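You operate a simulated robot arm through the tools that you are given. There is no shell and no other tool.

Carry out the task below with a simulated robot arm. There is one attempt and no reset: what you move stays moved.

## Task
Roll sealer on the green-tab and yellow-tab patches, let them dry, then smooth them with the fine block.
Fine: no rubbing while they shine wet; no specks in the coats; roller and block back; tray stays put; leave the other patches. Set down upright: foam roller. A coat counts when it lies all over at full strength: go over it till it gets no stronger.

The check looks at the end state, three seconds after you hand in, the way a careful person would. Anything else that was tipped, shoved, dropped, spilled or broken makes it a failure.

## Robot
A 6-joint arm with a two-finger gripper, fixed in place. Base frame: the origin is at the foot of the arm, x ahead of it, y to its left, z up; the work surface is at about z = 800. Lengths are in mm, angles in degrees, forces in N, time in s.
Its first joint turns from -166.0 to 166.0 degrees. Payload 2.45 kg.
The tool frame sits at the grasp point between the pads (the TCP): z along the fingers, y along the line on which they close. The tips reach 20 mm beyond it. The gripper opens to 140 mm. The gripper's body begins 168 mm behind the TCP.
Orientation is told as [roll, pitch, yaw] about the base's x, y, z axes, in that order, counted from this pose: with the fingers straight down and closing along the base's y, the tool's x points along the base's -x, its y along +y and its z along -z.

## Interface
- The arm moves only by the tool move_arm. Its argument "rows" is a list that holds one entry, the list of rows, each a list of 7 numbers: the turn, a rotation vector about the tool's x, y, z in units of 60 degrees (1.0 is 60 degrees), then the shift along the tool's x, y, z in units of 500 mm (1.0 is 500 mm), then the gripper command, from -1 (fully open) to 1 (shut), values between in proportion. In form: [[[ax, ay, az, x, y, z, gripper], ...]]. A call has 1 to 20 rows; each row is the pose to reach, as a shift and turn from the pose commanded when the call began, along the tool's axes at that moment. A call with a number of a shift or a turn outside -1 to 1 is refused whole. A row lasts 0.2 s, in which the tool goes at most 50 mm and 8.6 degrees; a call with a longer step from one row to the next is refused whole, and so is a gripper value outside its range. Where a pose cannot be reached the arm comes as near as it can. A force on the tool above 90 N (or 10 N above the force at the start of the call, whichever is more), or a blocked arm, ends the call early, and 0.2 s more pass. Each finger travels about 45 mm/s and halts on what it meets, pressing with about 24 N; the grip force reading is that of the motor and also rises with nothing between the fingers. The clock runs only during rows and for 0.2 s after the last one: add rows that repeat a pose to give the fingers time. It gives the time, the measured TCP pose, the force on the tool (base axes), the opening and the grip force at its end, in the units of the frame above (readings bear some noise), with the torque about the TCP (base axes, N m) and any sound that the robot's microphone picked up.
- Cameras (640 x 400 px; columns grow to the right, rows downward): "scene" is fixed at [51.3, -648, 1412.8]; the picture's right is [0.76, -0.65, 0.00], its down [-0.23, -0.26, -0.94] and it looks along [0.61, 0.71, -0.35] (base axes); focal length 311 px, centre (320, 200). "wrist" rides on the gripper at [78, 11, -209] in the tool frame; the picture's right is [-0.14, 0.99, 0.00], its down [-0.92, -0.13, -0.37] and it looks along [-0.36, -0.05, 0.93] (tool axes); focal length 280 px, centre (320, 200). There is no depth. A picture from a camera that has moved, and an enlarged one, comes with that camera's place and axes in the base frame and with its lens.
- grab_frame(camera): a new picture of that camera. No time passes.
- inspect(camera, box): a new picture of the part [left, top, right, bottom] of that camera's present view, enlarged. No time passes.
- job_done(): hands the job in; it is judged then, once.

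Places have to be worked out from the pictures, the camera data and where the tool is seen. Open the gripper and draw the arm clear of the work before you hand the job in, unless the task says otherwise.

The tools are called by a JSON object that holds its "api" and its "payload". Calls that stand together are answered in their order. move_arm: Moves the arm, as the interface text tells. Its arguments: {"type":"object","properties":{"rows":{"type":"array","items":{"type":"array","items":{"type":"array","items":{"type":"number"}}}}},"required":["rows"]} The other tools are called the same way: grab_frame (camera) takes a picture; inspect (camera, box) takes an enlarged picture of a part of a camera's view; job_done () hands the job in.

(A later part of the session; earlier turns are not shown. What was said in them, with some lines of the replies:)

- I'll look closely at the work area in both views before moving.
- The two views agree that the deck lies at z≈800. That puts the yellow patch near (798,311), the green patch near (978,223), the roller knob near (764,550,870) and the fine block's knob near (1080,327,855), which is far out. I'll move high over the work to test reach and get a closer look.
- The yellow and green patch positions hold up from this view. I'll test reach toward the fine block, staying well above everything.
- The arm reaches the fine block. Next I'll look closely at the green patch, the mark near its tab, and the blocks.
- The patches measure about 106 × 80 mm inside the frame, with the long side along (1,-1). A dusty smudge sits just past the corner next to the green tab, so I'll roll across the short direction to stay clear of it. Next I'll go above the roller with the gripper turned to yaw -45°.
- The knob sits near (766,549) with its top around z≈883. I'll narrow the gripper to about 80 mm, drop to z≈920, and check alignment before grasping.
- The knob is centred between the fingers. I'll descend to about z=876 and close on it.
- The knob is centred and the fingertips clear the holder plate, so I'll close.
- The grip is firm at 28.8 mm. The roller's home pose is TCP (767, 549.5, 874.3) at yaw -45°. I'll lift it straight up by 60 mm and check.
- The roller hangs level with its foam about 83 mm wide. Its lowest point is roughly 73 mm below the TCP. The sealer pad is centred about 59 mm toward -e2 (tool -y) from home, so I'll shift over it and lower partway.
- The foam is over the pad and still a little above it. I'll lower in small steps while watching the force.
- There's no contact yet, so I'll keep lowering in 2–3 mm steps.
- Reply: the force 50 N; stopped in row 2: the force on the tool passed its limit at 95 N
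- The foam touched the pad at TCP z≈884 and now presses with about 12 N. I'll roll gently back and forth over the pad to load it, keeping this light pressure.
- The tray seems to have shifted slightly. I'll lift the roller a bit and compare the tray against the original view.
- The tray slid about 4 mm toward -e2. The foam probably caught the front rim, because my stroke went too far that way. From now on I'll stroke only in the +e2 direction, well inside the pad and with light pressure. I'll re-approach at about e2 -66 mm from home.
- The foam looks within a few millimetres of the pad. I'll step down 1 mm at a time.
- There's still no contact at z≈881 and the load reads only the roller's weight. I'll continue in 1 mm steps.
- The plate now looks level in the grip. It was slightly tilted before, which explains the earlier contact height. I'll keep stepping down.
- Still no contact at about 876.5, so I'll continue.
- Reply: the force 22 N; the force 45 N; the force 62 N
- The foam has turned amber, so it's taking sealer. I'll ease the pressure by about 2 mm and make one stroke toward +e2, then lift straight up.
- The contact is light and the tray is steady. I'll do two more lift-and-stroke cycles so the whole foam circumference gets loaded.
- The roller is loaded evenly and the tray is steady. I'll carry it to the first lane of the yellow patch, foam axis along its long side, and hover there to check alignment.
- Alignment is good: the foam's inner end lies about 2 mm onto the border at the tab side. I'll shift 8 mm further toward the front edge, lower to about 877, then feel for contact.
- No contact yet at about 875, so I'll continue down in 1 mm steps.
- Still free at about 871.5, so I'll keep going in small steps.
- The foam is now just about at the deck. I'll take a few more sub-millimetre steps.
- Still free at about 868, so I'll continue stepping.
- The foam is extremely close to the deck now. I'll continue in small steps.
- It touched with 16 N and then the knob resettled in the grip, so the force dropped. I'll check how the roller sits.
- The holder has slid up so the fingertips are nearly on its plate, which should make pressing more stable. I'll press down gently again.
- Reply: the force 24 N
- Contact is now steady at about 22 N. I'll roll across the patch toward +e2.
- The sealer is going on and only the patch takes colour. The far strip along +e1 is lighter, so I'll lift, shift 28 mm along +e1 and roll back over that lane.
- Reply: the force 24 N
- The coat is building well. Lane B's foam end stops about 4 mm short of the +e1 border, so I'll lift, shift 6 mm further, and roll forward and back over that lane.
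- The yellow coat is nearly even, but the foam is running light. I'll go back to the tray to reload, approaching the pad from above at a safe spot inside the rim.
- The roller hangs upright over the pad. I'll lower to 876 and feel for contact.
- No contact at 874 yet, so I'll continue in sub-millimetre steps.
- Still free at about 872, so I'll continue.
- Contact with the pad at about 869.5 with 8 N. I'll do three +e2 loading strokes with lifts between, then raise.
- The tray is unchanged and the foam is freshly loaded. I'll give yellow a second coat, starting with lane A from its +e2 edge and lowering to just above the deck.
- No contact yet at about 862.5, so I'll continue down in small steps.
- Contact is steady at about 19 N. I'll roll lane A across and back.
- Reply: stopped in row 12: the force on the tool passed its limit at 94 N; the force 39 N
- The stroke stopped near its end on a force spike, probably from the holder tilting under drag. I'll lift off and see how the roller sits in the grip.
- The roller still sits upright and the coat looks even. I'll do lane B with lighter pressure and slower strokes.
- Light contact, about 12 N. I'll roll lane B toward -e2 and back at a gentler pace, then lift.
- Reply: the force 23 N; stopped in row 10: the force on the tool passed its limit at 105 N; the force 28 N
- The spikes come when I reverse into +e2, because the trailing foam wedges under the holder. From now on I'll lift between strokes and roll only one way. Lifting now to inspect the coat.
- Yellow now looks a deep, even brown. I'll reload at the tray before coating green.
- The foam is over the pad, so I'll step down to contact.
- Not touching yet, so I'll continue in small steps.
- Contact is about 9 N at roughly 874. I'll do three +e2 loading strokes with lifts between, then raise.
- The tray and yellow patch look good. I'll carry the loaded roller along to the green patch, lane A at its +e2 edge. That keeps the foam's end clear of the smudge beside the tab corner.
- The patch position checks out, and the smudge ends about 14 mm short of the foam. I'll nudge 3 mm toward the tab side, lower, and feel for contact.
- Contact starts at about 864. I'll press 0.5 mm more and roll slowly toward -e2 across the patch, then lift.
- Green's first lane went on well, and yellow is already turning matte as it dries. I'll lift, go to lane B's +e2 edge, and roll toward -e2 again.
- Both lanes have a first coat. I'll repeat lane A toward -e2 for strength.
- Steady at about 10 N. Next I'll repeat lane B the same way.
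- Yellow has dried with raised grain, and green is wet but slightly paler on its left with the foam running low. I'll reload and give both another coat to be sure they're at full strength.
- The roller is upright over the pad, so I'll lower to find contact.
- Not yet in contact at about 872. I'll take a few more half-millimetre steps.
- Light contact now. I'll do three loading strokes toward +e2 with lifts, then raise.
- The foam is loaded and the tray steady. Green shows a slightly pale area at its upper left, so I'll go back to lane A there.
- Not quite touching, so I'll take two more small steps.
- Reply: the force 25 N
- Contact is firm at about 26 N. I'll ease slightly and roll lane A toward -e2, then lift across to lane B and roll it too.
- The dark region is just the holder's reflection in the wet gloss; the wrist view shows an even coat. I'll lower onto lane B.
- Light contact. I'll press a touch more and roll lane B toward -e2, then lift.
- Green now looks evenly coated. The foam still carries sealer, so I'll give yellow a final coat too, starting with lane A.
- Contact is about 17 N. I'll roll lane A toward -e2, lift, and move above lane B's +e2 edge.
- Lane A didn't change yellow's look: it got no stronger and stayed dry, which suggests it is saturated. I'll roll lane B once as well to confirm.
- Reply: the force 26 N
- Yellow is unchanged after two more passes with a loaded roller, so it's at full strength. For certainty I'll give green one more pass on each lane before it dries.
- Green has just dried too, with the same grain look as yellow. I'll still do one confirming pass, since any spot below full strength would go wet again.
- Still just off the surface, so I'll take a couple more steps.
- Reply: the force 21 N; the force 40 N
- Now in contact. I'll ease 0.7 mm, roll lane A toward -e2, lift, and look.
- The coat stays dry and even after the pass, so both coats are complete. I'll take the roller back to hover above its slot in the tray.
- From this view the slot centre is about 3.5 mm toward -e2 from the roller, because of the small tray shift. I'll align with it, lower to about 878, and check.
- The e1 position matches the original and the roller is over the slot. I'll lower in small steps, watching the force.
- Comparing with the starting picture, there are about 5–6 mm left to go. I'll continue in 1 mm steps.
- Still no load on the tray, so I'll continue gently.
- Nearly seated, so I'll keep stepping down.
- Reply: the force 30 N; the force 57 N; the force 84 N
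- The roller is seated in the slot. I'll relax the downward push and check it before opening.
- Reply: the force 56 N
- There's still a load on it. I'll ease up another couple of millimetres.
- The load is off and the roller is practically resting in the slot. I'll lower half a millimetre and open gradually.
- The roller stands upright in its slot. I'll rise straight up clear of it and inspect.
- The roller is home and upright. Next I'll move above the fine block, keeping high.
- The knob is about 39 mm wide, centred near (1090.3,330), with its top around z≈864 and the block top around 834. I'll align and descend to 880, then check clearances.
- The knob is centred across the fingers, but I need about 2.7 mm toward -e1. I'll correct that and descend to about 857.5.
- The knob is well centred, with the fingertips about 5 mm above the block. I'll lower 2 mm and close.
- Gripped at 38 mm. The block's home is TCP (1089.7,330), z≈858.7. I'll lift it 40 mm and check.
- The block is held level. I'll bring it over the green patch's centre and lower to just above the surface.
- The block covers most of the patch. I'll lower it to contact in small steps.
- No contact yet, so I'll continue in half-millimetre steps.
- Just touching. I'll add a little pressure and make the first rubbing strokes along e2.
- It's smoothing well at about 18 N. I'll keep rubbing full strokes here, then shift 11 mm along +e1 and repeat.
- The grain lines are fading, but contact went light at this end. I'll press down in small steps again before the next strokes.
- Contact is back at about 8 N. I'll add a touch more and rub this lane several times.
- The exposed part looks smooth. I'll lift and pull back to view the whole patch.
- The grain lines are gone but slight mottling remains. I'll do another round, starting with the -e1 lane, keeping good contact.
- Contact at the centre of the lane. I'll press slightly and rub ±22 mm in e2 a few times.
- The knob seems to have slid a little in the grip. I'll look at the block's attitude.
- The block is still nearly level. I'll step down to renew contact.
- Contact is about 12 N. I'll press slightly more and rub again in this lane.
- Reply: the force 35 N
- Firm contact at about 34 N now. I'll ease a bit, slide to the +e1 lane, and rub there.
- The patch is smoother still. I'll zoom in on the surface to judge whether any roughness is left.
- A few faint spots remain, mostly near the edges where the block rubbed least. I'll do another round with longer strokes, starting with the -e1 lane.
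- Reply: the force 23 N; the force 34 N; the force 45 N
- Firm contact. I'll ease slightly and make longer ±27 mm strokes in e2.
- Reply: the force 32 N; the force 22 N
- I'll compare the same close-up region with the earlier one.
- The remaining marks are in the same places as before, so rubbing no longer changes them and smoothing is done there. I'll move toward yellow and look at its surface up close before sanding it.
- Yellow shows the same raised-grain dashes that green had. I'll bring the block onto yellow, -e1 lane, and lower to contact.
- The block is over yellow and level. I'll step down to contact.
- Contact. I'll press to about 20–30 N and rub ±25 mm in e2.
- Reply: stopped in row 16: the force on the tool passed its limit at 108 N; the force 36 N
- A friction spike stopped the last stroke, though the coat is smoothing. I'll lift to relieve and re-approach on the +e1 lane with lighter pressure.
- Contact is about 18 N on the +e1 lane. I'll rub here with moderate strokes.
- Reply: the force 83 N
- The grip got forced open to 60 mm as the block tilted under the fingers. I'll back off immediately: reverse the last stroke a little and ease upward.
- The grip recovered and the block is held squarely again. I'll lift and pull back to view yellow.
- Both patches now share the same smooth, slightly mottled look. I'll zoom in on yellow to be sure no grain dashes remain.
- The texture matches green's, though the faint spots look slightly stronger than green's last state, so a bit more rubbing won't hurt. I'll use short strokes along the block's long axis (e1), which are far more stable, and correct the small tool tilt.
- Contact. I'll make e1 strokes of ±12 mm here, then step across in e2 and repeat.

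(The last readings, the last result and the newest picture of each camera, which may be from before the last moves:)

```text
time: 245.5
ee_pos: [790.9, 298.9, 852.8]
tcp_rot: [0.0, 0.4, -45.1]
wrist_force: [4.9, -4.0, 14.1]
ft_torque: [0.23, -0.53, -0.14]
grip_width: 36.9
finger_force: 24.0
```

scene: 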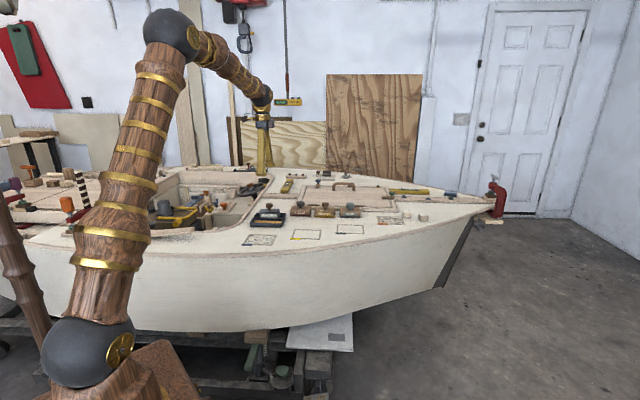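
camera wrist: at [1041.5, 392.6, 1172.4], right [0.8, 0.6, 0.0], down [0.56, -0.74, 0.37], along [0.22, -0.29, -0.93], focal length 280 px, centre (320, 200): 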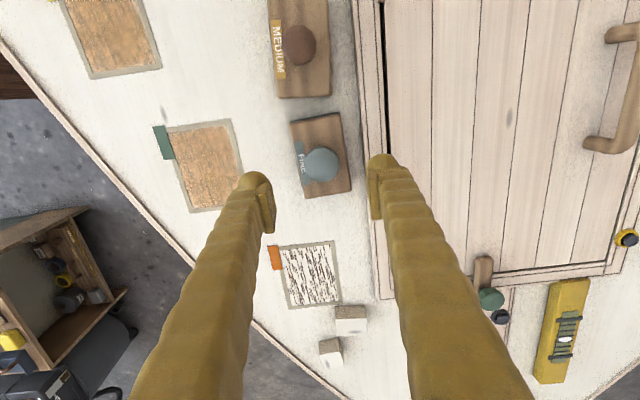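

Stable at about 16 N. I'll slide to e2 +14 mm (centre) and rub, then +14 mm more and rub.

{"api": "move_arm", "payload": {"rows": [[[0, 0, 0, 0, 0.014, 0, 1], [0, 0, 0, 0, 0.028, 0, 1], [0, 0, 0, 0.024, 0.028, 0, 1], [0, 0, 0, 0, 0.028, 0, 1], [0, 0, 0, -0.024, 0.028, 0, 1], [0, 0, 0, 0, 0.028, 0, 1], [0, 0, 0, 0.024, 0.028, 0, 1], [0, 0, 0, 0, 0.028, 0, 1], [0, 0, 0, -0.024, 0.028, 0, 1], [0, 0, 0, 0, 0.028, 0, 1]]]}}

{"api": "move_arm", "payload": {"rows": [[[0, 0, 0, 0, 0.014, 0, 1], [0, 0, 0, 0, 0.03, 0, 1], [0, 0, 0, 0.024, 0.03, 0, 1], [0, 0, 0, 0, 0.03, 0, 1], [0, 0, 0, -0.024, 0.03, 0, 1], [0, 0, 0, 0, 0.03, 0, 1], [0, 0, 0, 0.024, 0.03, 0, 1], [0, 0, 0, 0, 0.03, 0, 1], [0, 0, 0, -0.024, 0.03, 0, 1], [0, 0, 0, 0, 0.03, 0, 1], [0, 0, 0, 0.024, 0.03, 0, 1], [0, 0, 0, 0, 0.03, 0, 1]]]}}

{"api": "inspect", "payload": {"camera": "scene", "box": [280, 205, 330, 245]}}

```text
time: 247.7
ee_pos: [799.5, 307.5, 852.5]
tcp_rot: [-0.1, 0.4, -45.0]
wrist_force: [-0.6, -0.3, -1.4]
ft_torque: [0.02, 0.03, -0.02]
grip_width: 36.9
finger_force: 24.0
```

```text
time: 250.4
ee_pos: [804.0, 322.8, 854.9]
tcp_rot: [-0.3, 0.7, -45.0]
wrist_force: [-35.7, -30.5, 35.5]
ft_torque: [-1.09, 1.14, -0.43]
grip_width: 39.5
finger_force: 23.9
stopped in row 12: the force on the tool passed its limit at 92 N (the readings are from after the stop); the commanded pose is now the measured one
```

```text
10.00 times, centred on (305, 225) of scene
camera zoom: at [51.3, -648.0, 1412.8], right [0.76, -0.65, 0.0], down [-0.23, -0.26, -0.94], along [0.61, 0.71, -0.35], focal length 3109 px, centre (470, -50)
```

zoom: 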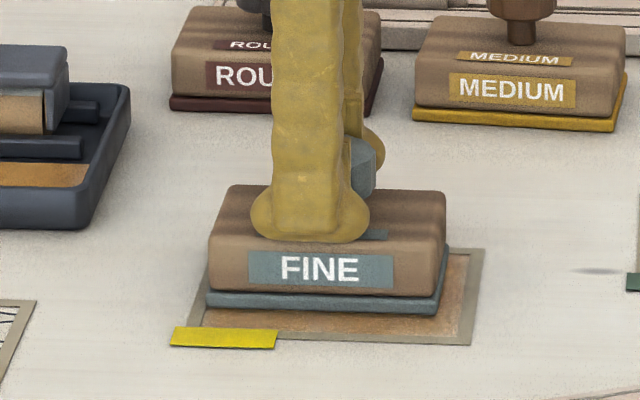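

The +e2 slide made it bind again. I'll relieve the load so the block rests flat, then release and regrip it squarely at its original grip height.

{"api": "move_arm", "payload": {"rows": [[[0, 0, 0, 0, -0.006, 0, 1], [0, 0, 0, 0, -0.012, -0.001, 1], [0, 0, 0, 0, -0.012, -0.002, 1], [0, 0, 0, 0, -0.012, -0.002, 1]]]}}

{"api": "inspect", "payload": {"camera": "scene", "box": [280, 205, 330, 245]}}

```text
time: 251.4
ee_pos: [804.0, 319.5, 854.3]
tcp_rot: [0.0, 0.6, -45.1]
wrist_force: [-5.7, -6.9, 12.8]
ft_torque: [-0.13, -0.05, -0.05]
grip_width: 36.6
finger_force: 24.0
```

```text
10.00 times, centred on (305, 225) of scene
camera zoom: at [51.3, -648.0, 1412.8], right [0.76, -0.65, 0.0], down [-0.23, -0.26, -0.94], along [0.61, 0.71, -0.35], focal length 3109 px, centre (470, -50)
```

zoom: 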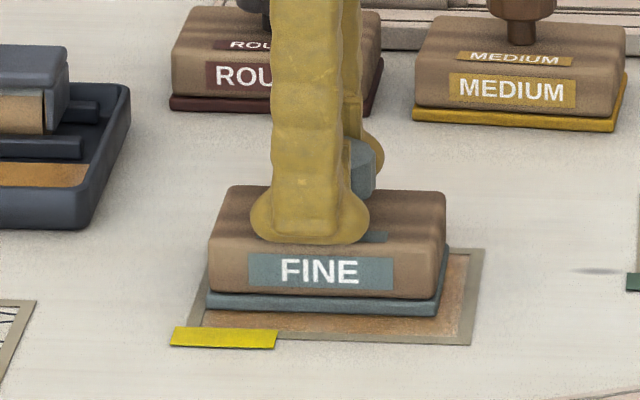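

Loads are small and the block is flat. I'll open, level the tool, raise to the original grip height, and check centring before closing.

{"api": "move_arm", "payload": {"rows": [[[0, 0, 0, 0, 0, -0.001, 0.5], [0, 0, 0, 0, 0, -0.001, 0.3], [0, 0, 0, 0, 0, -0.001, 0.1], [-0.0071, -0.0071, 0, 0, 0, -0.006, 0.1], [-0.0071, -0.0071, 0, 0, 0, -0.011, 0.1], [-0.0071, -0.0071, 0, 0, 0, -0.011, 0.1]]]}}

{"api": "inspect", "payload": {"camera": "wrist", "box": [220, 80, 420, 240]}}

{"api": "inspect", "payload": {"camera": "scene", "box": [280, 205, 330, 245]}}

```text
time: 252.8
ee_pos: [803.5, 319.5, 859.7]
tcp_rot: [0.3, 0.2, -45.1]
wrist_force: [-0.3, -0.1, -0.8]
ft_torque: [-0.01, 0.01, 0.01]
grip_width: 62.9
finger_force: 0.0
```

```text
2.50 times, centred on (320, 160) of wrist
camera zoom: at [754.4, 381.8, 1069.0], right [0.8, 0.6, 0.01], down [0.56, -0.74, 0.36], along [0.22, -0.29, -0.93], focal length 701 px, centre (320, 300)
```

zoom: 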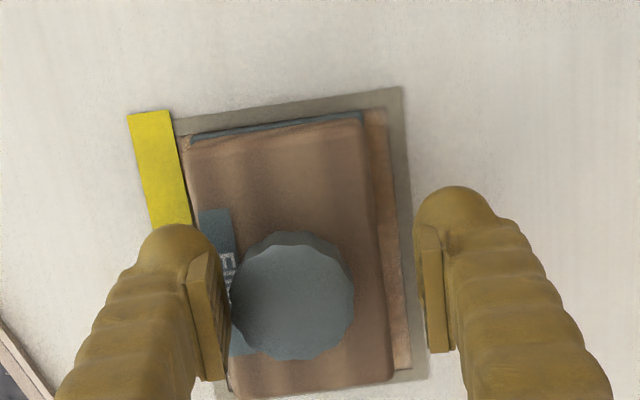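

```text
10.00 times, centred on (305, 225) of scene
camera zoom: at [51.3, -648.0, 1412.8], right [0.76, -0.65, 0.0], down [-0.23, -0.26, -0.94], along [0.61, 0.71, -0.35], focal length 3109 px, centre (470, -50)
```

zoom: 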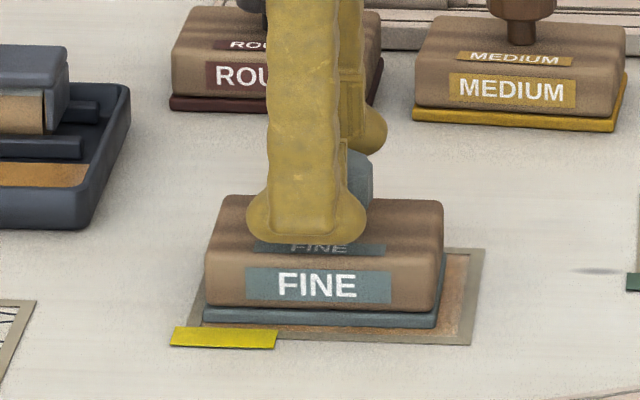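

The block settled flat; it had been tilted in the grip. The knob is about 8.5 mm toward -e2 from the fingers' centre, so I'll shift, level the tool, and regrip.

{"api": "move_arm", "payload": {"rows": [[[0.0011, -0.0059, 0, 0, -0.008, 0, 0.1], [0.0011, -0.0059, 0, 0, -0.017, 0, 0.1], [0.0011, -0.0059, 0, 0, -0.017, 0, 0.1]]]}}

{"api": "inspect", "payload": {"camera": "wrist", "box": [220, 80, 420, 240]}}

```text
time: 253.6
ee_pos: [796.1, 313.4, 860.0]
tcp_rot: [0.1, -0.2, -45.1]
wrist_force: [-0.6, 0.3, -0.9]
ft_torque: [0.02, -0.02, -0.03]
grip_width: 63.2
finger_force: 0.0
```

```text
2.50 times, centred on (320, 160) of wrist
camera zoom: at [747.9, 377.2, 1067.8], right [0.8, 0.6, 0.0], down [0.56, -0.74, 0.37], along [0.23, -0.29, -0.93], focal length 701 px, centre (320, 300)
```

zoom: 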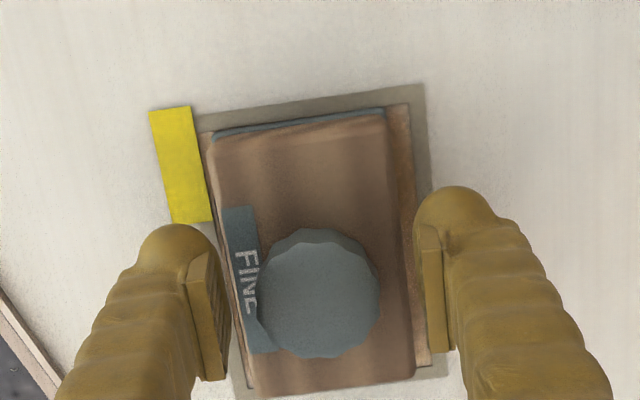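

The knob is centred between the fingers now, so I'll close.

{"api": "move_arm", "payload": {"rows": [[[0, 0, 0, 0, 0, 0.002, 0.4], [0, 0, 0, 0, 0, 0.002, 0.8], [0, 0, 0, 0, 0, 0.002, 1], [0, 0, 0, 0, 0, 0.002, 1], [0, 0, 0, 0, 0, 0.002, 1]]]}}

{"api": "inspect", "payload": {"camera": "scene", "box": [280, 205, 330, 245]}}

```text
time: 254.8
ee_pos: [797.0, 314.8, 859.5]
tcp_rot: [0.2, -0.3, -45.2]
wrist_force: [-0.4, -0.6, -0.6]
ft_torque: [-0.02, 0.0, 0.02]
grip_width: 38.0
finger_force: 23.9
```

```text
10.00 times, centred on (305, 225) of scene
camera zoom: at [51.3, -648.0, 1412.8], right [0.76, -0.65, 0.0], down [-0.23, -0.26, -0.94], along [0.61, 0.71, -0.35], focal length 3109 px, centre (470, -50)
```

zoom: 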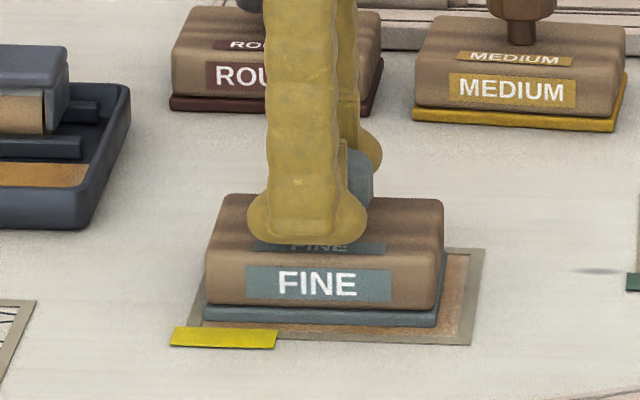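

Regripped squarely with the block flat on the patch. I'll press lightly and rub along e1 at this e2 position.

{"api": "move_arm", "payload": {"rows": [[[0, 0, 0, 0, 0, 0.0012, 1], [0, 0, 0, -0.02, 0, 0.0012, 1], [0, 0, 0, -0.038, 0, 0.0012, 1], [0, 0, 0, -0.015, 0, 0.0012, 1], [0, 0, 0, 0.008, 0, 0.0012, 1], [0, 0, 0, -0.015, 0, 0.0012, 1], [0, 0, 0, -0.038, 0, 0.0012, 1], [0, 0, 0, -0.015, 0, 0.0012, 1], [0, 0, 0, 0.008, 0, 0.0012, 1], [0, 0, 0, -0.015, 0, 0.0012, 1]]]}}

```text
time: 257.0
ee_pos: [801.3, 309.3, 858.1]
tcp_rot: [0.2, 0.0, -45.1]
wrist_force: [-5.7, 3.2, 13.3]
ft_torque: [0.09, 0.07, -0.01]
grip_width: 38.1
finger_force: 23.3
```

Stable at about 14 N. I'll slide to -15 mm in e2 and rub along e1.

{"api": "move_arm", "payload": {"rows": [[[0, 0, 0, 0, -0.015, 0, 1], [0, 0, 0, 0, -0.03, 0, 1], [0, 0, 0, -0.023, -0.03, 0, 1], [0, 0, 0, 0, -0.03, 0, 1], [0, 0, 0, 0.023, -0.03, 0, 1], [0, 0, 0, 0, -0.03, 0, 1], [0, 0, 0, -0.023, -0.03, 0, 1], [0, 0, 0, 0, -0.03, 0, 1], [0, 0, 0, 0.023, -0.03, 0, 1], [0, 0, 0, 0, -0.03, 0, 1], [0, 0, 0, -0.023, -0.03, 0, 1], [0, 0, 0, 0, -0.03, 0, 1], [0, 0, 0, 0.023, -0.03, 0, 1], [0, 0, 0, 0, -0.03, 0, 1]]]}}

{"api": "inspect", "payload": {"camera": "scene", "box": [280, 205, 330, 245]}}

```text
time: 260.0
ee_pos: [792.6, 298.4, 858.7]
tcp_rot: [0.2, -0.2, -45.1]
wrist_force: [-0.4, -0.7, -0.5]
ft_torque: [0.0, 0.0, 0.0]
grip_width: 38.1
finger_force: 24.3
```

```text
10.00 times, centred on (305, 225) of scene
camera zoom: at [51.3, -648.0, 1412.8], right [0.76, -0.65, 0.0], down [-0.23, -0.26, -0.94], along [0.61, 0.71, -0.35], focal length 3109 px, centre (470, -50)
```

zoom: 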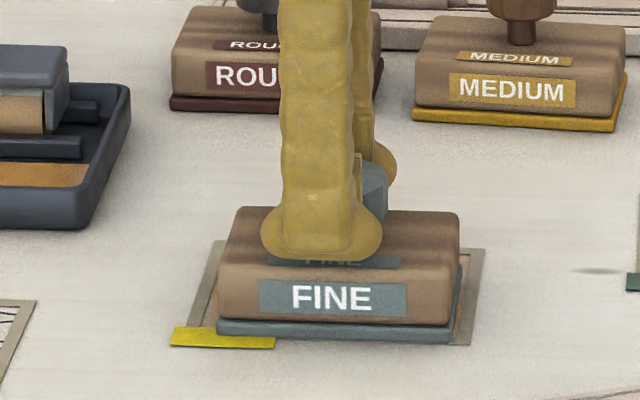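

Contact went light there. I'll press a bit more and repeat this lane.

{"api": "move_arm", "payload": {"rows": [[[0, 0, 0, 0, 0, 0.001, 1], [0, 0, 0, 0, 0, 0.002, 1], [0, 0, 0, -0.023, 0, 0.0024, 1], [0, 0, 0, 0, 0, 0.0024, 1], [0, 0, 0, 0.023, 0, 0.0024, 1], [0, 0, 0, 0, 0, 0.0026, 1], [0, 0, 0, -0.023, 0, 0.0026, 1], [0, 0, 0, 0, 0, 0.0026, 1], [0, 0, 0, 0.023, 0, 0.0026, 1], [0, 0, 0, 0, 0, 0.0026, 1]]]}}

```text
time: 262.2
ee_pos: [791.0, 296.3, 856.0]
tcp_rot: [0.2, -0.1, -45.2]
wrist_force: [-4.7, 3.3, 13.7]
ft_torque: [0.08, 0.07, -0.03]
grip_width: 37.9
finger_force: 23.6
```

Good, about 15 N. I'll lift, move to +14 mm in e2, set down and rub along e1 there.

{"api": "move_arm", "payload": {"rows": [[[0, 0, 0, 0, 0, -0.01, 1], [0, 0, 0, 0, 0.03, -0.014, 1], [0, 0, 0, 0, 0.058, -0.014, 1], [0, 0, 0, 0, 0.058, -0.004, 1], [0, 0, 0, 0, 0.058, -0.001, 1], [0, 0, 0, 0, 0.058, 0, 1], [0, 0, 0, 0, 0.058, 0, 1]]]}}

```text
time: 263.8
ee_pos: [811.6, 318.0, 856.8]
tcp_rot: [0.3, -0.2, -45.1]
wrist_force: [-1.3, 2.0, 2.5]
ft_torque: [0.16, -0.07, 0.05]
grip_width: 38.4
finger_force: 23.8
```

Just touching. I'll press slightly and rub along e1.

{"api": "move_arm", "payload": {"rows": [[[0, 0, 0, 0, 0, 0.0012, 1], [0, 0, 0, -0.023, 0, 0.0016, 1], [0, 0, 0, 0, 0, 0.0016, 1], [0, 0, 0, 0.023, 0, 0.0016, 1], [0, 0, 0, 0, 0, 0.0016, 1], [0, 0, 0, -0.023, 0, 0.0018, 1], [0, 0, 0, 0, 0, 0.0018, 1], [0, 0, 0, 0.023, 0, 0.0018, 1], [0, 0, 0, 0, 0, 0.0018, 1], [0, 0, 0, -0.023, 0, 0.0018, 1], [0, 0, 0, 0, 0, 0.0018, 1], [0, 0, 0, 0.023, 0, 0.0018, 1], [0, 0, 0, 0, 0, 0.0018, 1]]]}}

{"api": "move_arm", "payload": {"rows": [[[0, 0, 0, 0, 0, -0.03, 1], [0, 0, 0, 0, 0.06, -0.08, 1], [0, 0, 0, 0, 0.14, -0.08, 1], [0, 0, 0, 0, 0.2, -0.08, 1]]]}}

{"api": "inspect", "payload": {"camera": "scene", "box": [290, 222, 318, 238]}}

{"api": "inspect", "payload": {"camera": "wrist", "box": [150, 90, 310, 220]}}

```text
time: 266.6
ee_pos: [811.3, 318.5, 856.3]
tcp_rot: [0.2, -0.2, -45.1]
wrist_force: [0.2, -0.3, -1.6]
ft_torque: [0.02, 0.0, 0.02]
grip_width: 38.0
finger_force: 24.1
```

```text
time: 267.6
ee_pos: [882.1, 389.1, 895.8]
tcp_rot: [0.2, -0.2, -45.0]
wrist_force: [-0.5, 0.4, -1.8]
ft_torque: [0.01, 0.03, -0.01]
grip_width: 38.2
finger_force: 24.1
```

```text
16.00 times, centred on (304, 230) of scene
camera zoom: at [51.3, -648.0, 1412.8], right [0.76, -0.65, 0.0], down [-0.23, -0.26, -0.94], along [0.61, 0.71, -0.35], focal length 4974 px, centre (576, -280)
```

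zoom: 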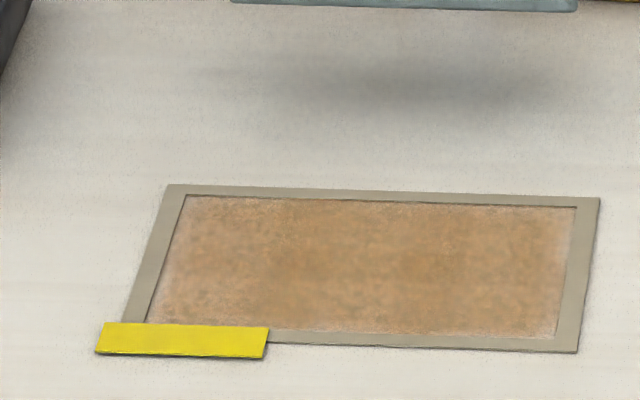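

```text
3.08 times, centred on (230, 155) of wrist
camera zoom: at [833.1, 452.1, 1104.9], right [0.8, 0.6, 0.01], down [0.56, -0.74, 0.37], along [0.23, -0.29, -0.93], focal length 863 px, centre (597, 338)
```

zoom: 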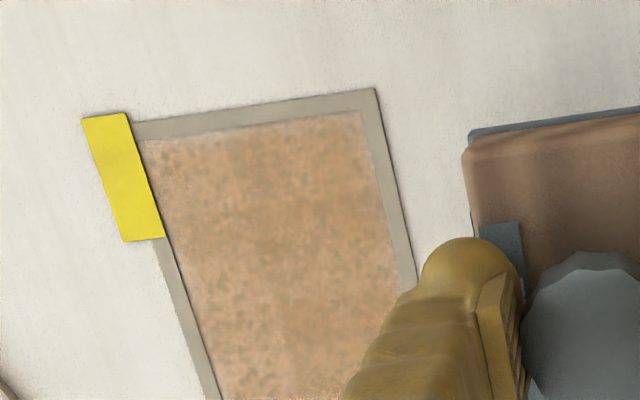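

No further change, so smoothing on both is complete. I'll return the block: raise, travel along e1 clear of the other blocks, then move back over its home spot.

{"api": "move_arm", "payload": {"rows": [[[0, 0, 0, 0, 0, -0.07, 1], [0, 0, 0, -0.0943, 0, -0.07, 1], [0, 0, 0, -0.1886, 0, -0.07, 1], [0, 0, 0, -0.2829, 0, -0.07, 1], [0, 0, 0, -0.3772, 0, -0.07, 1], [0, 0, 0, -0.3772, 0.07, -0.07, 1], [0, 0, 0, -0.3772, 0.14, -0.07, 1], [0, 0, 0, -0.3772, 0.21, -0.07, 1], [0, 0, 0, -0.3772, 0.21, 0, 1], [0, 0, 0, -0.3772, 0.21, 0.04, 1], [0, 0, 0, -0.3772, 0.21, 0.04, 1]]]}}

{"api": "inspect", "payload": {"camera": "scene", "box": [330, 185, 380, 225]}}

{"api": "inspect", "payload": {"camera": "wrist", "box": [220, 80, 420, 240]}}

```text
time: 270.0
ee_pos: [1089.5, 328.3, 874.5]
tcp_rot: [0.2, 0.0, -45.0]
wrist_force: [-0.4, -0.2, -1.4]
ft_torque: [-0.01, 0.01, 0.01]
grip_width: 38.2
finger_force: 23.8
```

```text
10.00 times, centred on (355, 205) of scene
camera zoom: at [51.3, -648.0, 1412.8], right [0.76, -0.65, 0.0], down [-0.23, -0.26, -0.94], along [0.61, 0.71, -0.35], focal length 3109 px, centre (-30, 150)
```

zoom: 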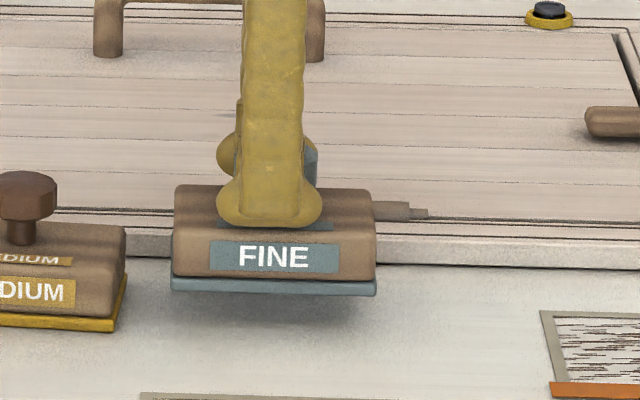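

```text
2.50 times, centred on (320, 160) of wrist
camera zoom: at [1040.9, 392.0, 1084.4], right [0.8, 0.6, 0.0], down [0.56, -0.74, 0.37], along [0.23, -0.29, -0.93], focal length 701 px, centre (320, 300)
```

zoom: 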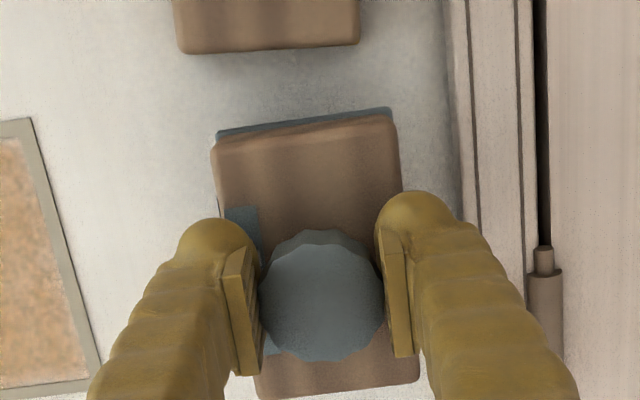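

The block is right over its original spot. I'll lower it gently.

{"api": "move_arm", "payload": {"rows": [[[0, 0, 0, 0, 0, 0.014, 1], [0, 0, 0, 0, 0, 0.028, 1], [0, 0, 0, 0, 0, 0.03, 1], [0, 0, 0, 0, 0, 0.03, 1]]]}}

{"api": "move_arm", "payload": {"rows": [[[0, 0, 0, 0, 0, 0.002, 1], [0, 0, 0, 0, 0, 0.002, 1]]]}}

{"api": "move_arm", "payload": {"rows": [[[0, 0, 0, 0, 0, 0.0015, 1], [0, 0, 0, 0, 0, 0.0015, 1]]]}}

```text
time: 271.0
ee_pos: [1089.8, 329.6, 862.2]
tcp_rot: [0.2, -0.2, -45.0]
wrist_force: [0.1, 1.2, -1.8]
ft_torque: [0.0, -0.02, 0.02]
grip_width: 38.0
finger_force: 24.1
```

```text
time: 271.6
ee_pos: [1089.3, 329.4, 859.8]
tcp_rot: [0.2, -0.1, -45.1]
wrist_force: [-0.7, 0.5, -1.8]
ft_torque: [-0.03, 0.02, -0.02]
grip_width: 38.3
finger_force: 24.1
```

```text
time: 272.2
ee_pos: [1090.2, 329.1, 860.6]
tcp_rot: [0.1, -0.2, -45.1]
wrist_force: [-0.3, 0.4, -1.4]
ft_torque: [-0.02, 0.01, 0.0]
grip_width: 37.9
finger_force: 24.2
```

Not down yet, so I'll continue in small steps.

{"api": "move_arm", "payload": {"rows": [[[0, 0, 0, 0, 0, 0.0015, 1], [0, 0, 0, 0, 0, 0.0015, 1]]]}}

{"api": "move_arm", "payload": {"rows": [[[0, 0, 0, 0, 0, 0.0015, 1], [0, 0, 0, 0, 0, 0.0015, 1]]]}}

{"api": "move_arm", "payload": {"rows": [[[0, 0, 0, 0, 0, 0.001, 1], [0, 0, 0, 0, 0, 0.001, 1]]]}}

```text
time: 272.8
ee_pos: [1090.7, 330.9, 859.7]
tcp_rot: [0.2, -0.2, -45.1]
wrist_force: [-0.5, 0.1, -1.8]
ft_torque: [0.01, -0.02, 0.02]
grip_width: 37.9
finger_force: 23.7
```

```text
time: 273.4
ee_pos: [1091.0, 329.5, 858.8]
tcp_rot: [0.2, -0.2, -45.1]
wrist_force: [0.2, -0.2, -2.3]
ft_torque: [0.04, 0.02, 0.0]
grip_width: 38.1
finger_force: 24.2
```

```text
time: 274.0
ee_pos: [1091.2, 329.0, 857.4]
tcp_rot: [0.3, -0.1, -45.1]
wrist_force: [0.1, -0.2, -1.9]
ft_torque: [-0.01, -0.03, 0.04]
grip_width: 37.7
finger_force: 23.6
```

Still hanging, at about 857.5. I'll step on.

{"api": "move_arm", "payload": {"rows": [[[0, 0, 0, 0, 0, 0.001, 1], [0, 0, 0, 0, 0, 0.001, 1]]]}}

{"api": "move_arm", "payload": {"rows": [[[0, 0, 0, 0, 0, 0.001, 1], [0, 0, 0, 0, 0, 0.001, 1]]]}}

{"api": "move_arm", "payload": {"rows": [[[0, 0, 0, 0, 0, 0.001, 1], [0, 0, 0, 0, 0, 0.001, 1]]]}}

```text
time: 274.6
ee_pos: [1091.5, 329.5, 857.6]
tcp_rot: [0.2, -0.2, -45.0]
wrist_force: [-0.3, -0.3, -2.6]
ft_torque: [-0.01, 0.02, -0.01]
grip_width: 37.9
finger_force: 23.9
```

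```text
time: 275.2
ee_pos: [1090.0, 330.6, 857.1]
tcp_rot: [0.1, -0.2, -45.1]
wrist_force: [-0.5, -1.4, -1.7]
ft_torque: [-0.01, -0.01, -0.03]
grip_width: 38.0
finger_force: 24.3
```

```text
time: 275.8
ee_pos: [1089.5, 329.3, 855.4]
tcp_rot: [0.2, -0.3, -45.1]
wrist_force: [0.7, 0.2, -2.2]
ft_torque: [-0.06, 0.01, 0.0]
grip_width: 38.1
finger_force: 24.0
```

I'll continue stepping until it takes the weight.

{"api": "move_arm", "payload": {"rows": [[[0, 0, 0, 0, 0, 0.001, 1], [0, 0, 0, 0, 0, 0.001, 1]]]}}

{"api": "move_arm", "payload": {"rows": [[[0, 0, 0, 0, 0, 0.001, 1], [0, 0, 0, 0, 0, 0.001, 1]]]}}

{"api": "inspect", "payload": {"camera": "scene", "box": [330, 185, 380, 225]}}

```text
time: 276.4
ee_pos: [1090.2, 329.2, 855.4]
tcp_rot: [0.2, -0.1, -45.1]
wrist_force: [0.6, -0.2, -1.1]
ft_torque: [-0.02, 0.06, -0.04]
grip_width: 38.1
finger_force: 23.6
```

```text
time: 277.0
ee_pos: [1089.6, 329.9, 855.9]
tcp_rot: [0.3, -0.2, -45.2]
wrist_force: [-1.2, 1.9, 3.5]
ft_torque: [-0.06, 0.11, -0.04]
grip_width: 37.7
finger_force: 24.1
```

```text
10.00 times, centred on (355, 205) of scene
camera zoom: at [51.3, -648.0, 1412.8], right [0.76, -0.65, 0.0], down [-0.23, -0.26, -0.94], along [0.61, 0.71, -0.35], focal length 3109 px, centre (-30, 150)
```

zoom: 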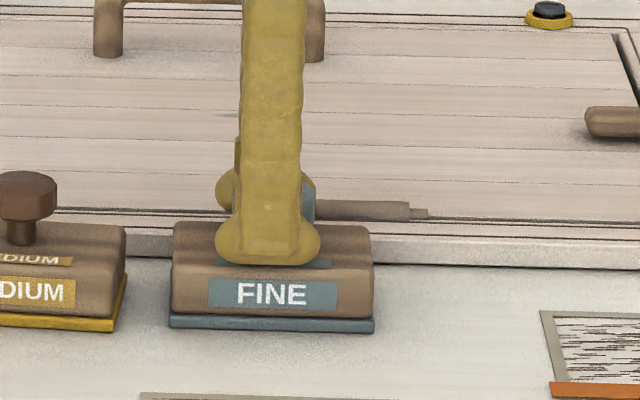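

The block rests on the deck right where it started, with a light 5 N contact. I'll open gradually and then rise.

{"api": "move_arm", "payload": {"rows": [[[0, 0, 0, 0, 0, 0, 0.4], [0, 0, 0, 0, 0, 0, 0.25], [0, 0, 0, 0, 0, 0, 0.1], [0, 0, 0, 0, 0, 0, 0], [0, 0, 0, 0, 0, 0, -0.1], [0, 0, 0, 0, 0, -0.02, -0.1], [0, 0, 0, 0, 0, -0.06, -0.1], [0, 0, 0, 0, 0, -0.12, -0.1], [0, 0, 0, 0, 0, -0.2, -0.1], [0, 0, 0, 0, 0, -0.28, -0.1]]]}}

{"api": "inspect", "payload": {"camera": "scene", "box": [330, 185, 380, 225]}}

{"api": "grab_frame", "payload": {"camera": "wrist"}}

{"api": "grab_frame", "payload": {"camera": "scene"}}

```text
time: 279.2
ee_pos: [1088.7, 328.7, 993.9]
tcp_rot: [0.3, -0.2, -45.0]
wrist_force: [0.3, 0.9, -0.9]
ft_torque: [-0.02, 0.08, -0.01]
grip_width: 76.9
finger_force: 0.0
```

```text
10.00 times, centred on (355, 205) of scene
camera zoom: at [51.3, -648.0, 1412.8], right [0.76, -0.65, 0.0], down [-0.23, -0.26, -0.94], along [0.61, 0.71, -0.35], focal length 3109 px, centre (-30, 150)
```

zoom: 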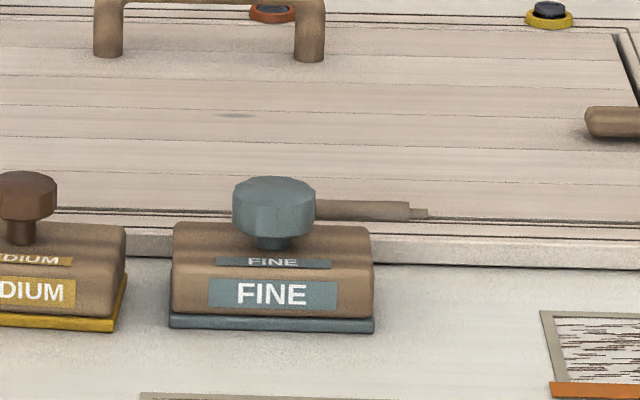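

```text
taken
camera wrist: at [1039.8, 391.0, 1203.0], right [0.8, 0.6, 0.0], down [0.56, -0.74, 0.37], along [0.23, -0.29, -0.93], focal length 280 px, centre (320, 200)
```

wrist: 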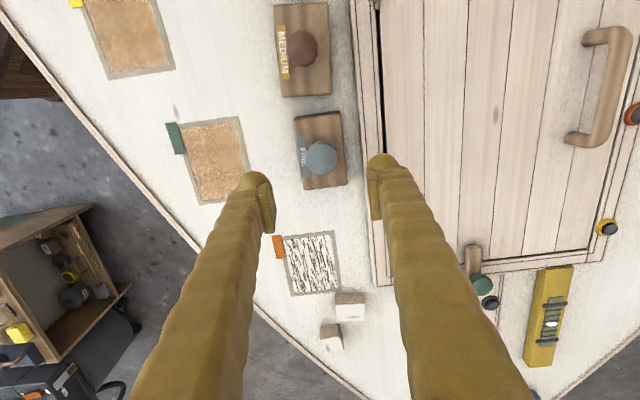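

```text
taken
```

scene: 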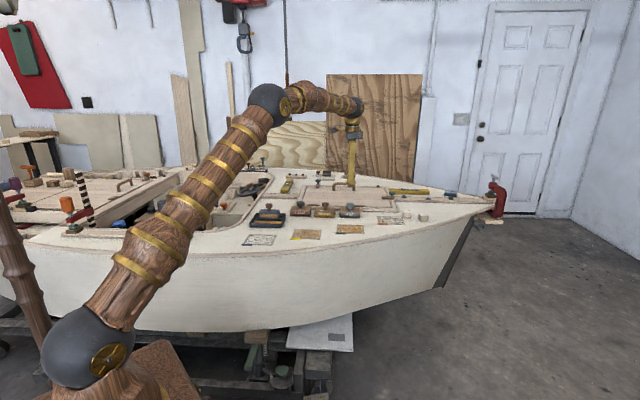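

The fine block is home and standing flat. I'll open fully and draw the arm back to a clear pose, then take a final look at everything.

{"api": "move_arm", "payload": {"rows": [[[0, 0, 0, 0, 0, -0.08, -0.5], [0, 0, 0, 0, 0, -0.16, -0.8], [0, 0, 0, 0, 0, -0.232, -1], [0, 0, 0, 0.0735, -0.0535, -0.232, -1], [0, 0, 0, 0.147, -0.107, -0.232, -1], [0, 0, 0, 0.2205, -0.1605, -0.232, -1], [0, 0, 0, 0.294, -0.214, -0.232, -1], [0, 0, 0, 0.3675, -0.2675, -0.232, -1], [0, 0, 0, 0.441, -0.321, -0.232, -1], [0, 0, 0, 0.5145, -0.3745, -0.232, -1], [0, 0, 0, 0.588, -0.428, -0.232, -1], [0, 0, 0, 0.6615, -0.4815, -0.232, -1], [0, 0, 0, 0.735, -0.535, -0.232, -1], [0, 0, 0, 0.735, -0.535, -0.232, -1]]]}}

{"api": "grab_frame", "payload": {"camera": "scene"}}

{"api": "inspect", "payload": {"camera": "scene", "box": [230, 160, 390, 260]}}

{"api": "inspect", "payload": {"camera": "scene", "box": [245, 195, 295, 235]}}

{"api": "grab_frame", "payload": {"camera": "wrist"}}

```text
time: 282.2
ee_pos: [640.7, 400.8, 1109.5]
tcp_rot: [0.4, -0.1, -45.1]
wrist_force: [-0.3, 1.1, -0.1]
ft_torque: [-0.01, -0.02, 0.04]
grip_width: 139.9
finger_force: 0.0
```

```text
taken
```

scene: 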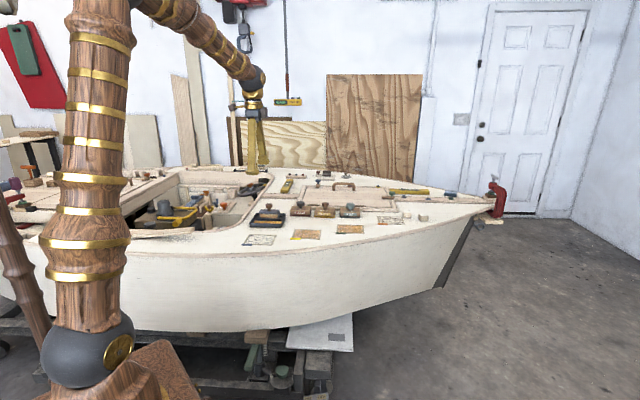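

```text
4.00 times, centred on (310, 210) of scene
camera zoom: at [51.3, -648.0, 1412.8], right [0.76, -0.65, 0.0], down [-0.23, -0.26, -0.94], along [0.61, 0.71, -0.35], focal length 1244 px, centre (360, 160)
```

zoom: 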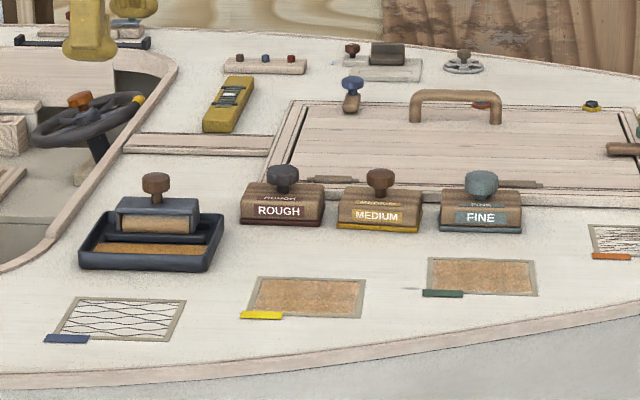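

```text
10.00 times, centred on (270, 215) of scene
camera zoom: at [51.3, -648.0, 1412.8], right [0.76, -0.65, 0.0], down [-0.23, -0.26, -0.94], along [0.61, 0.71, -0.35], focal length 3109 px, centre (820, 50)
```

zoom: 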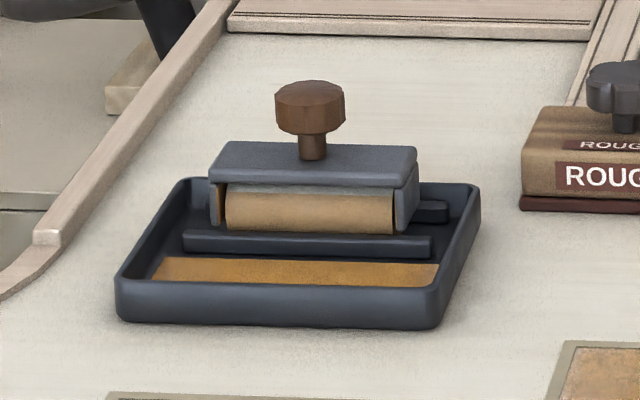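

```text
taken
camera wrist: at [592.0, 463.6, 1319.3], right [0.8, 0.6, 0.0], down [0.56, -0.74, 0.37], along [0.23, -0.29, -0.93], focal length 280 px, centre (320, 200)
```

wrist: 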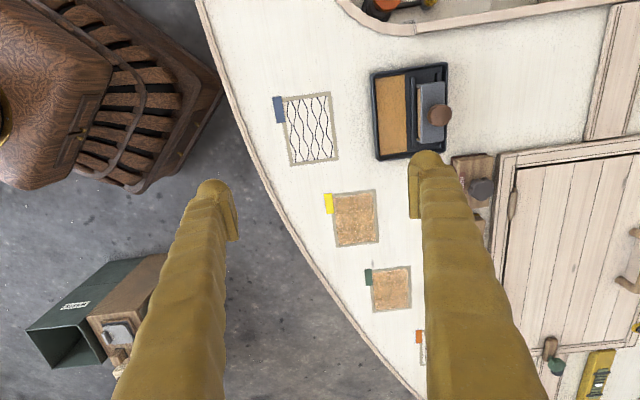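

Both patches are sealed, dry and smooth, with no fresh marks. The roller is upright in its slot, the fine block is home, and the other patches are untouched. The tray ended about 4–5 mm from where it started, from an early stroke when I loaded the roller, and I've left it there. The gripper is open and clear, so I'm handing in.

{"api": "job_done", "payload": {}}

```text
The job is handed in.
```

I sealed the green-tab and yellow-tab patches, let them dry, smoothed them with the fine block, and handed the job in. One thing falls short of the task: **the tray shifted about 4–5 mm** during my first loading stroke, and I left it there.

- **Coats:** I went over each patch repeatedly with a loaded roller until nothing changed. My last passes left both patches looking the same and still dry, so I took them as full strength. I kept the roller clear of the grey smudge beside the green tab.
- **Smoothing:** I rubbed only after both patches had lost their wet shine. The raised grain is gone. A faint mottling and a slightly pale rim remain on both patches; extra rubbing barely changed the mottling. I took both as the normal look of the finished surface, but I can't rule out faint specks.
- **Tools:** The foam roller is standing upright in its slot in the tray, and the fine block is back in its original place. While I was rubbing yellow, the block tilted and forced the gripper open once. It was not dropped, and I regripped it square before finishing.
- **Everything else:** The blue and orange patches and the other two blocks were not touched. The gripper is open and the arm is clear of the work.
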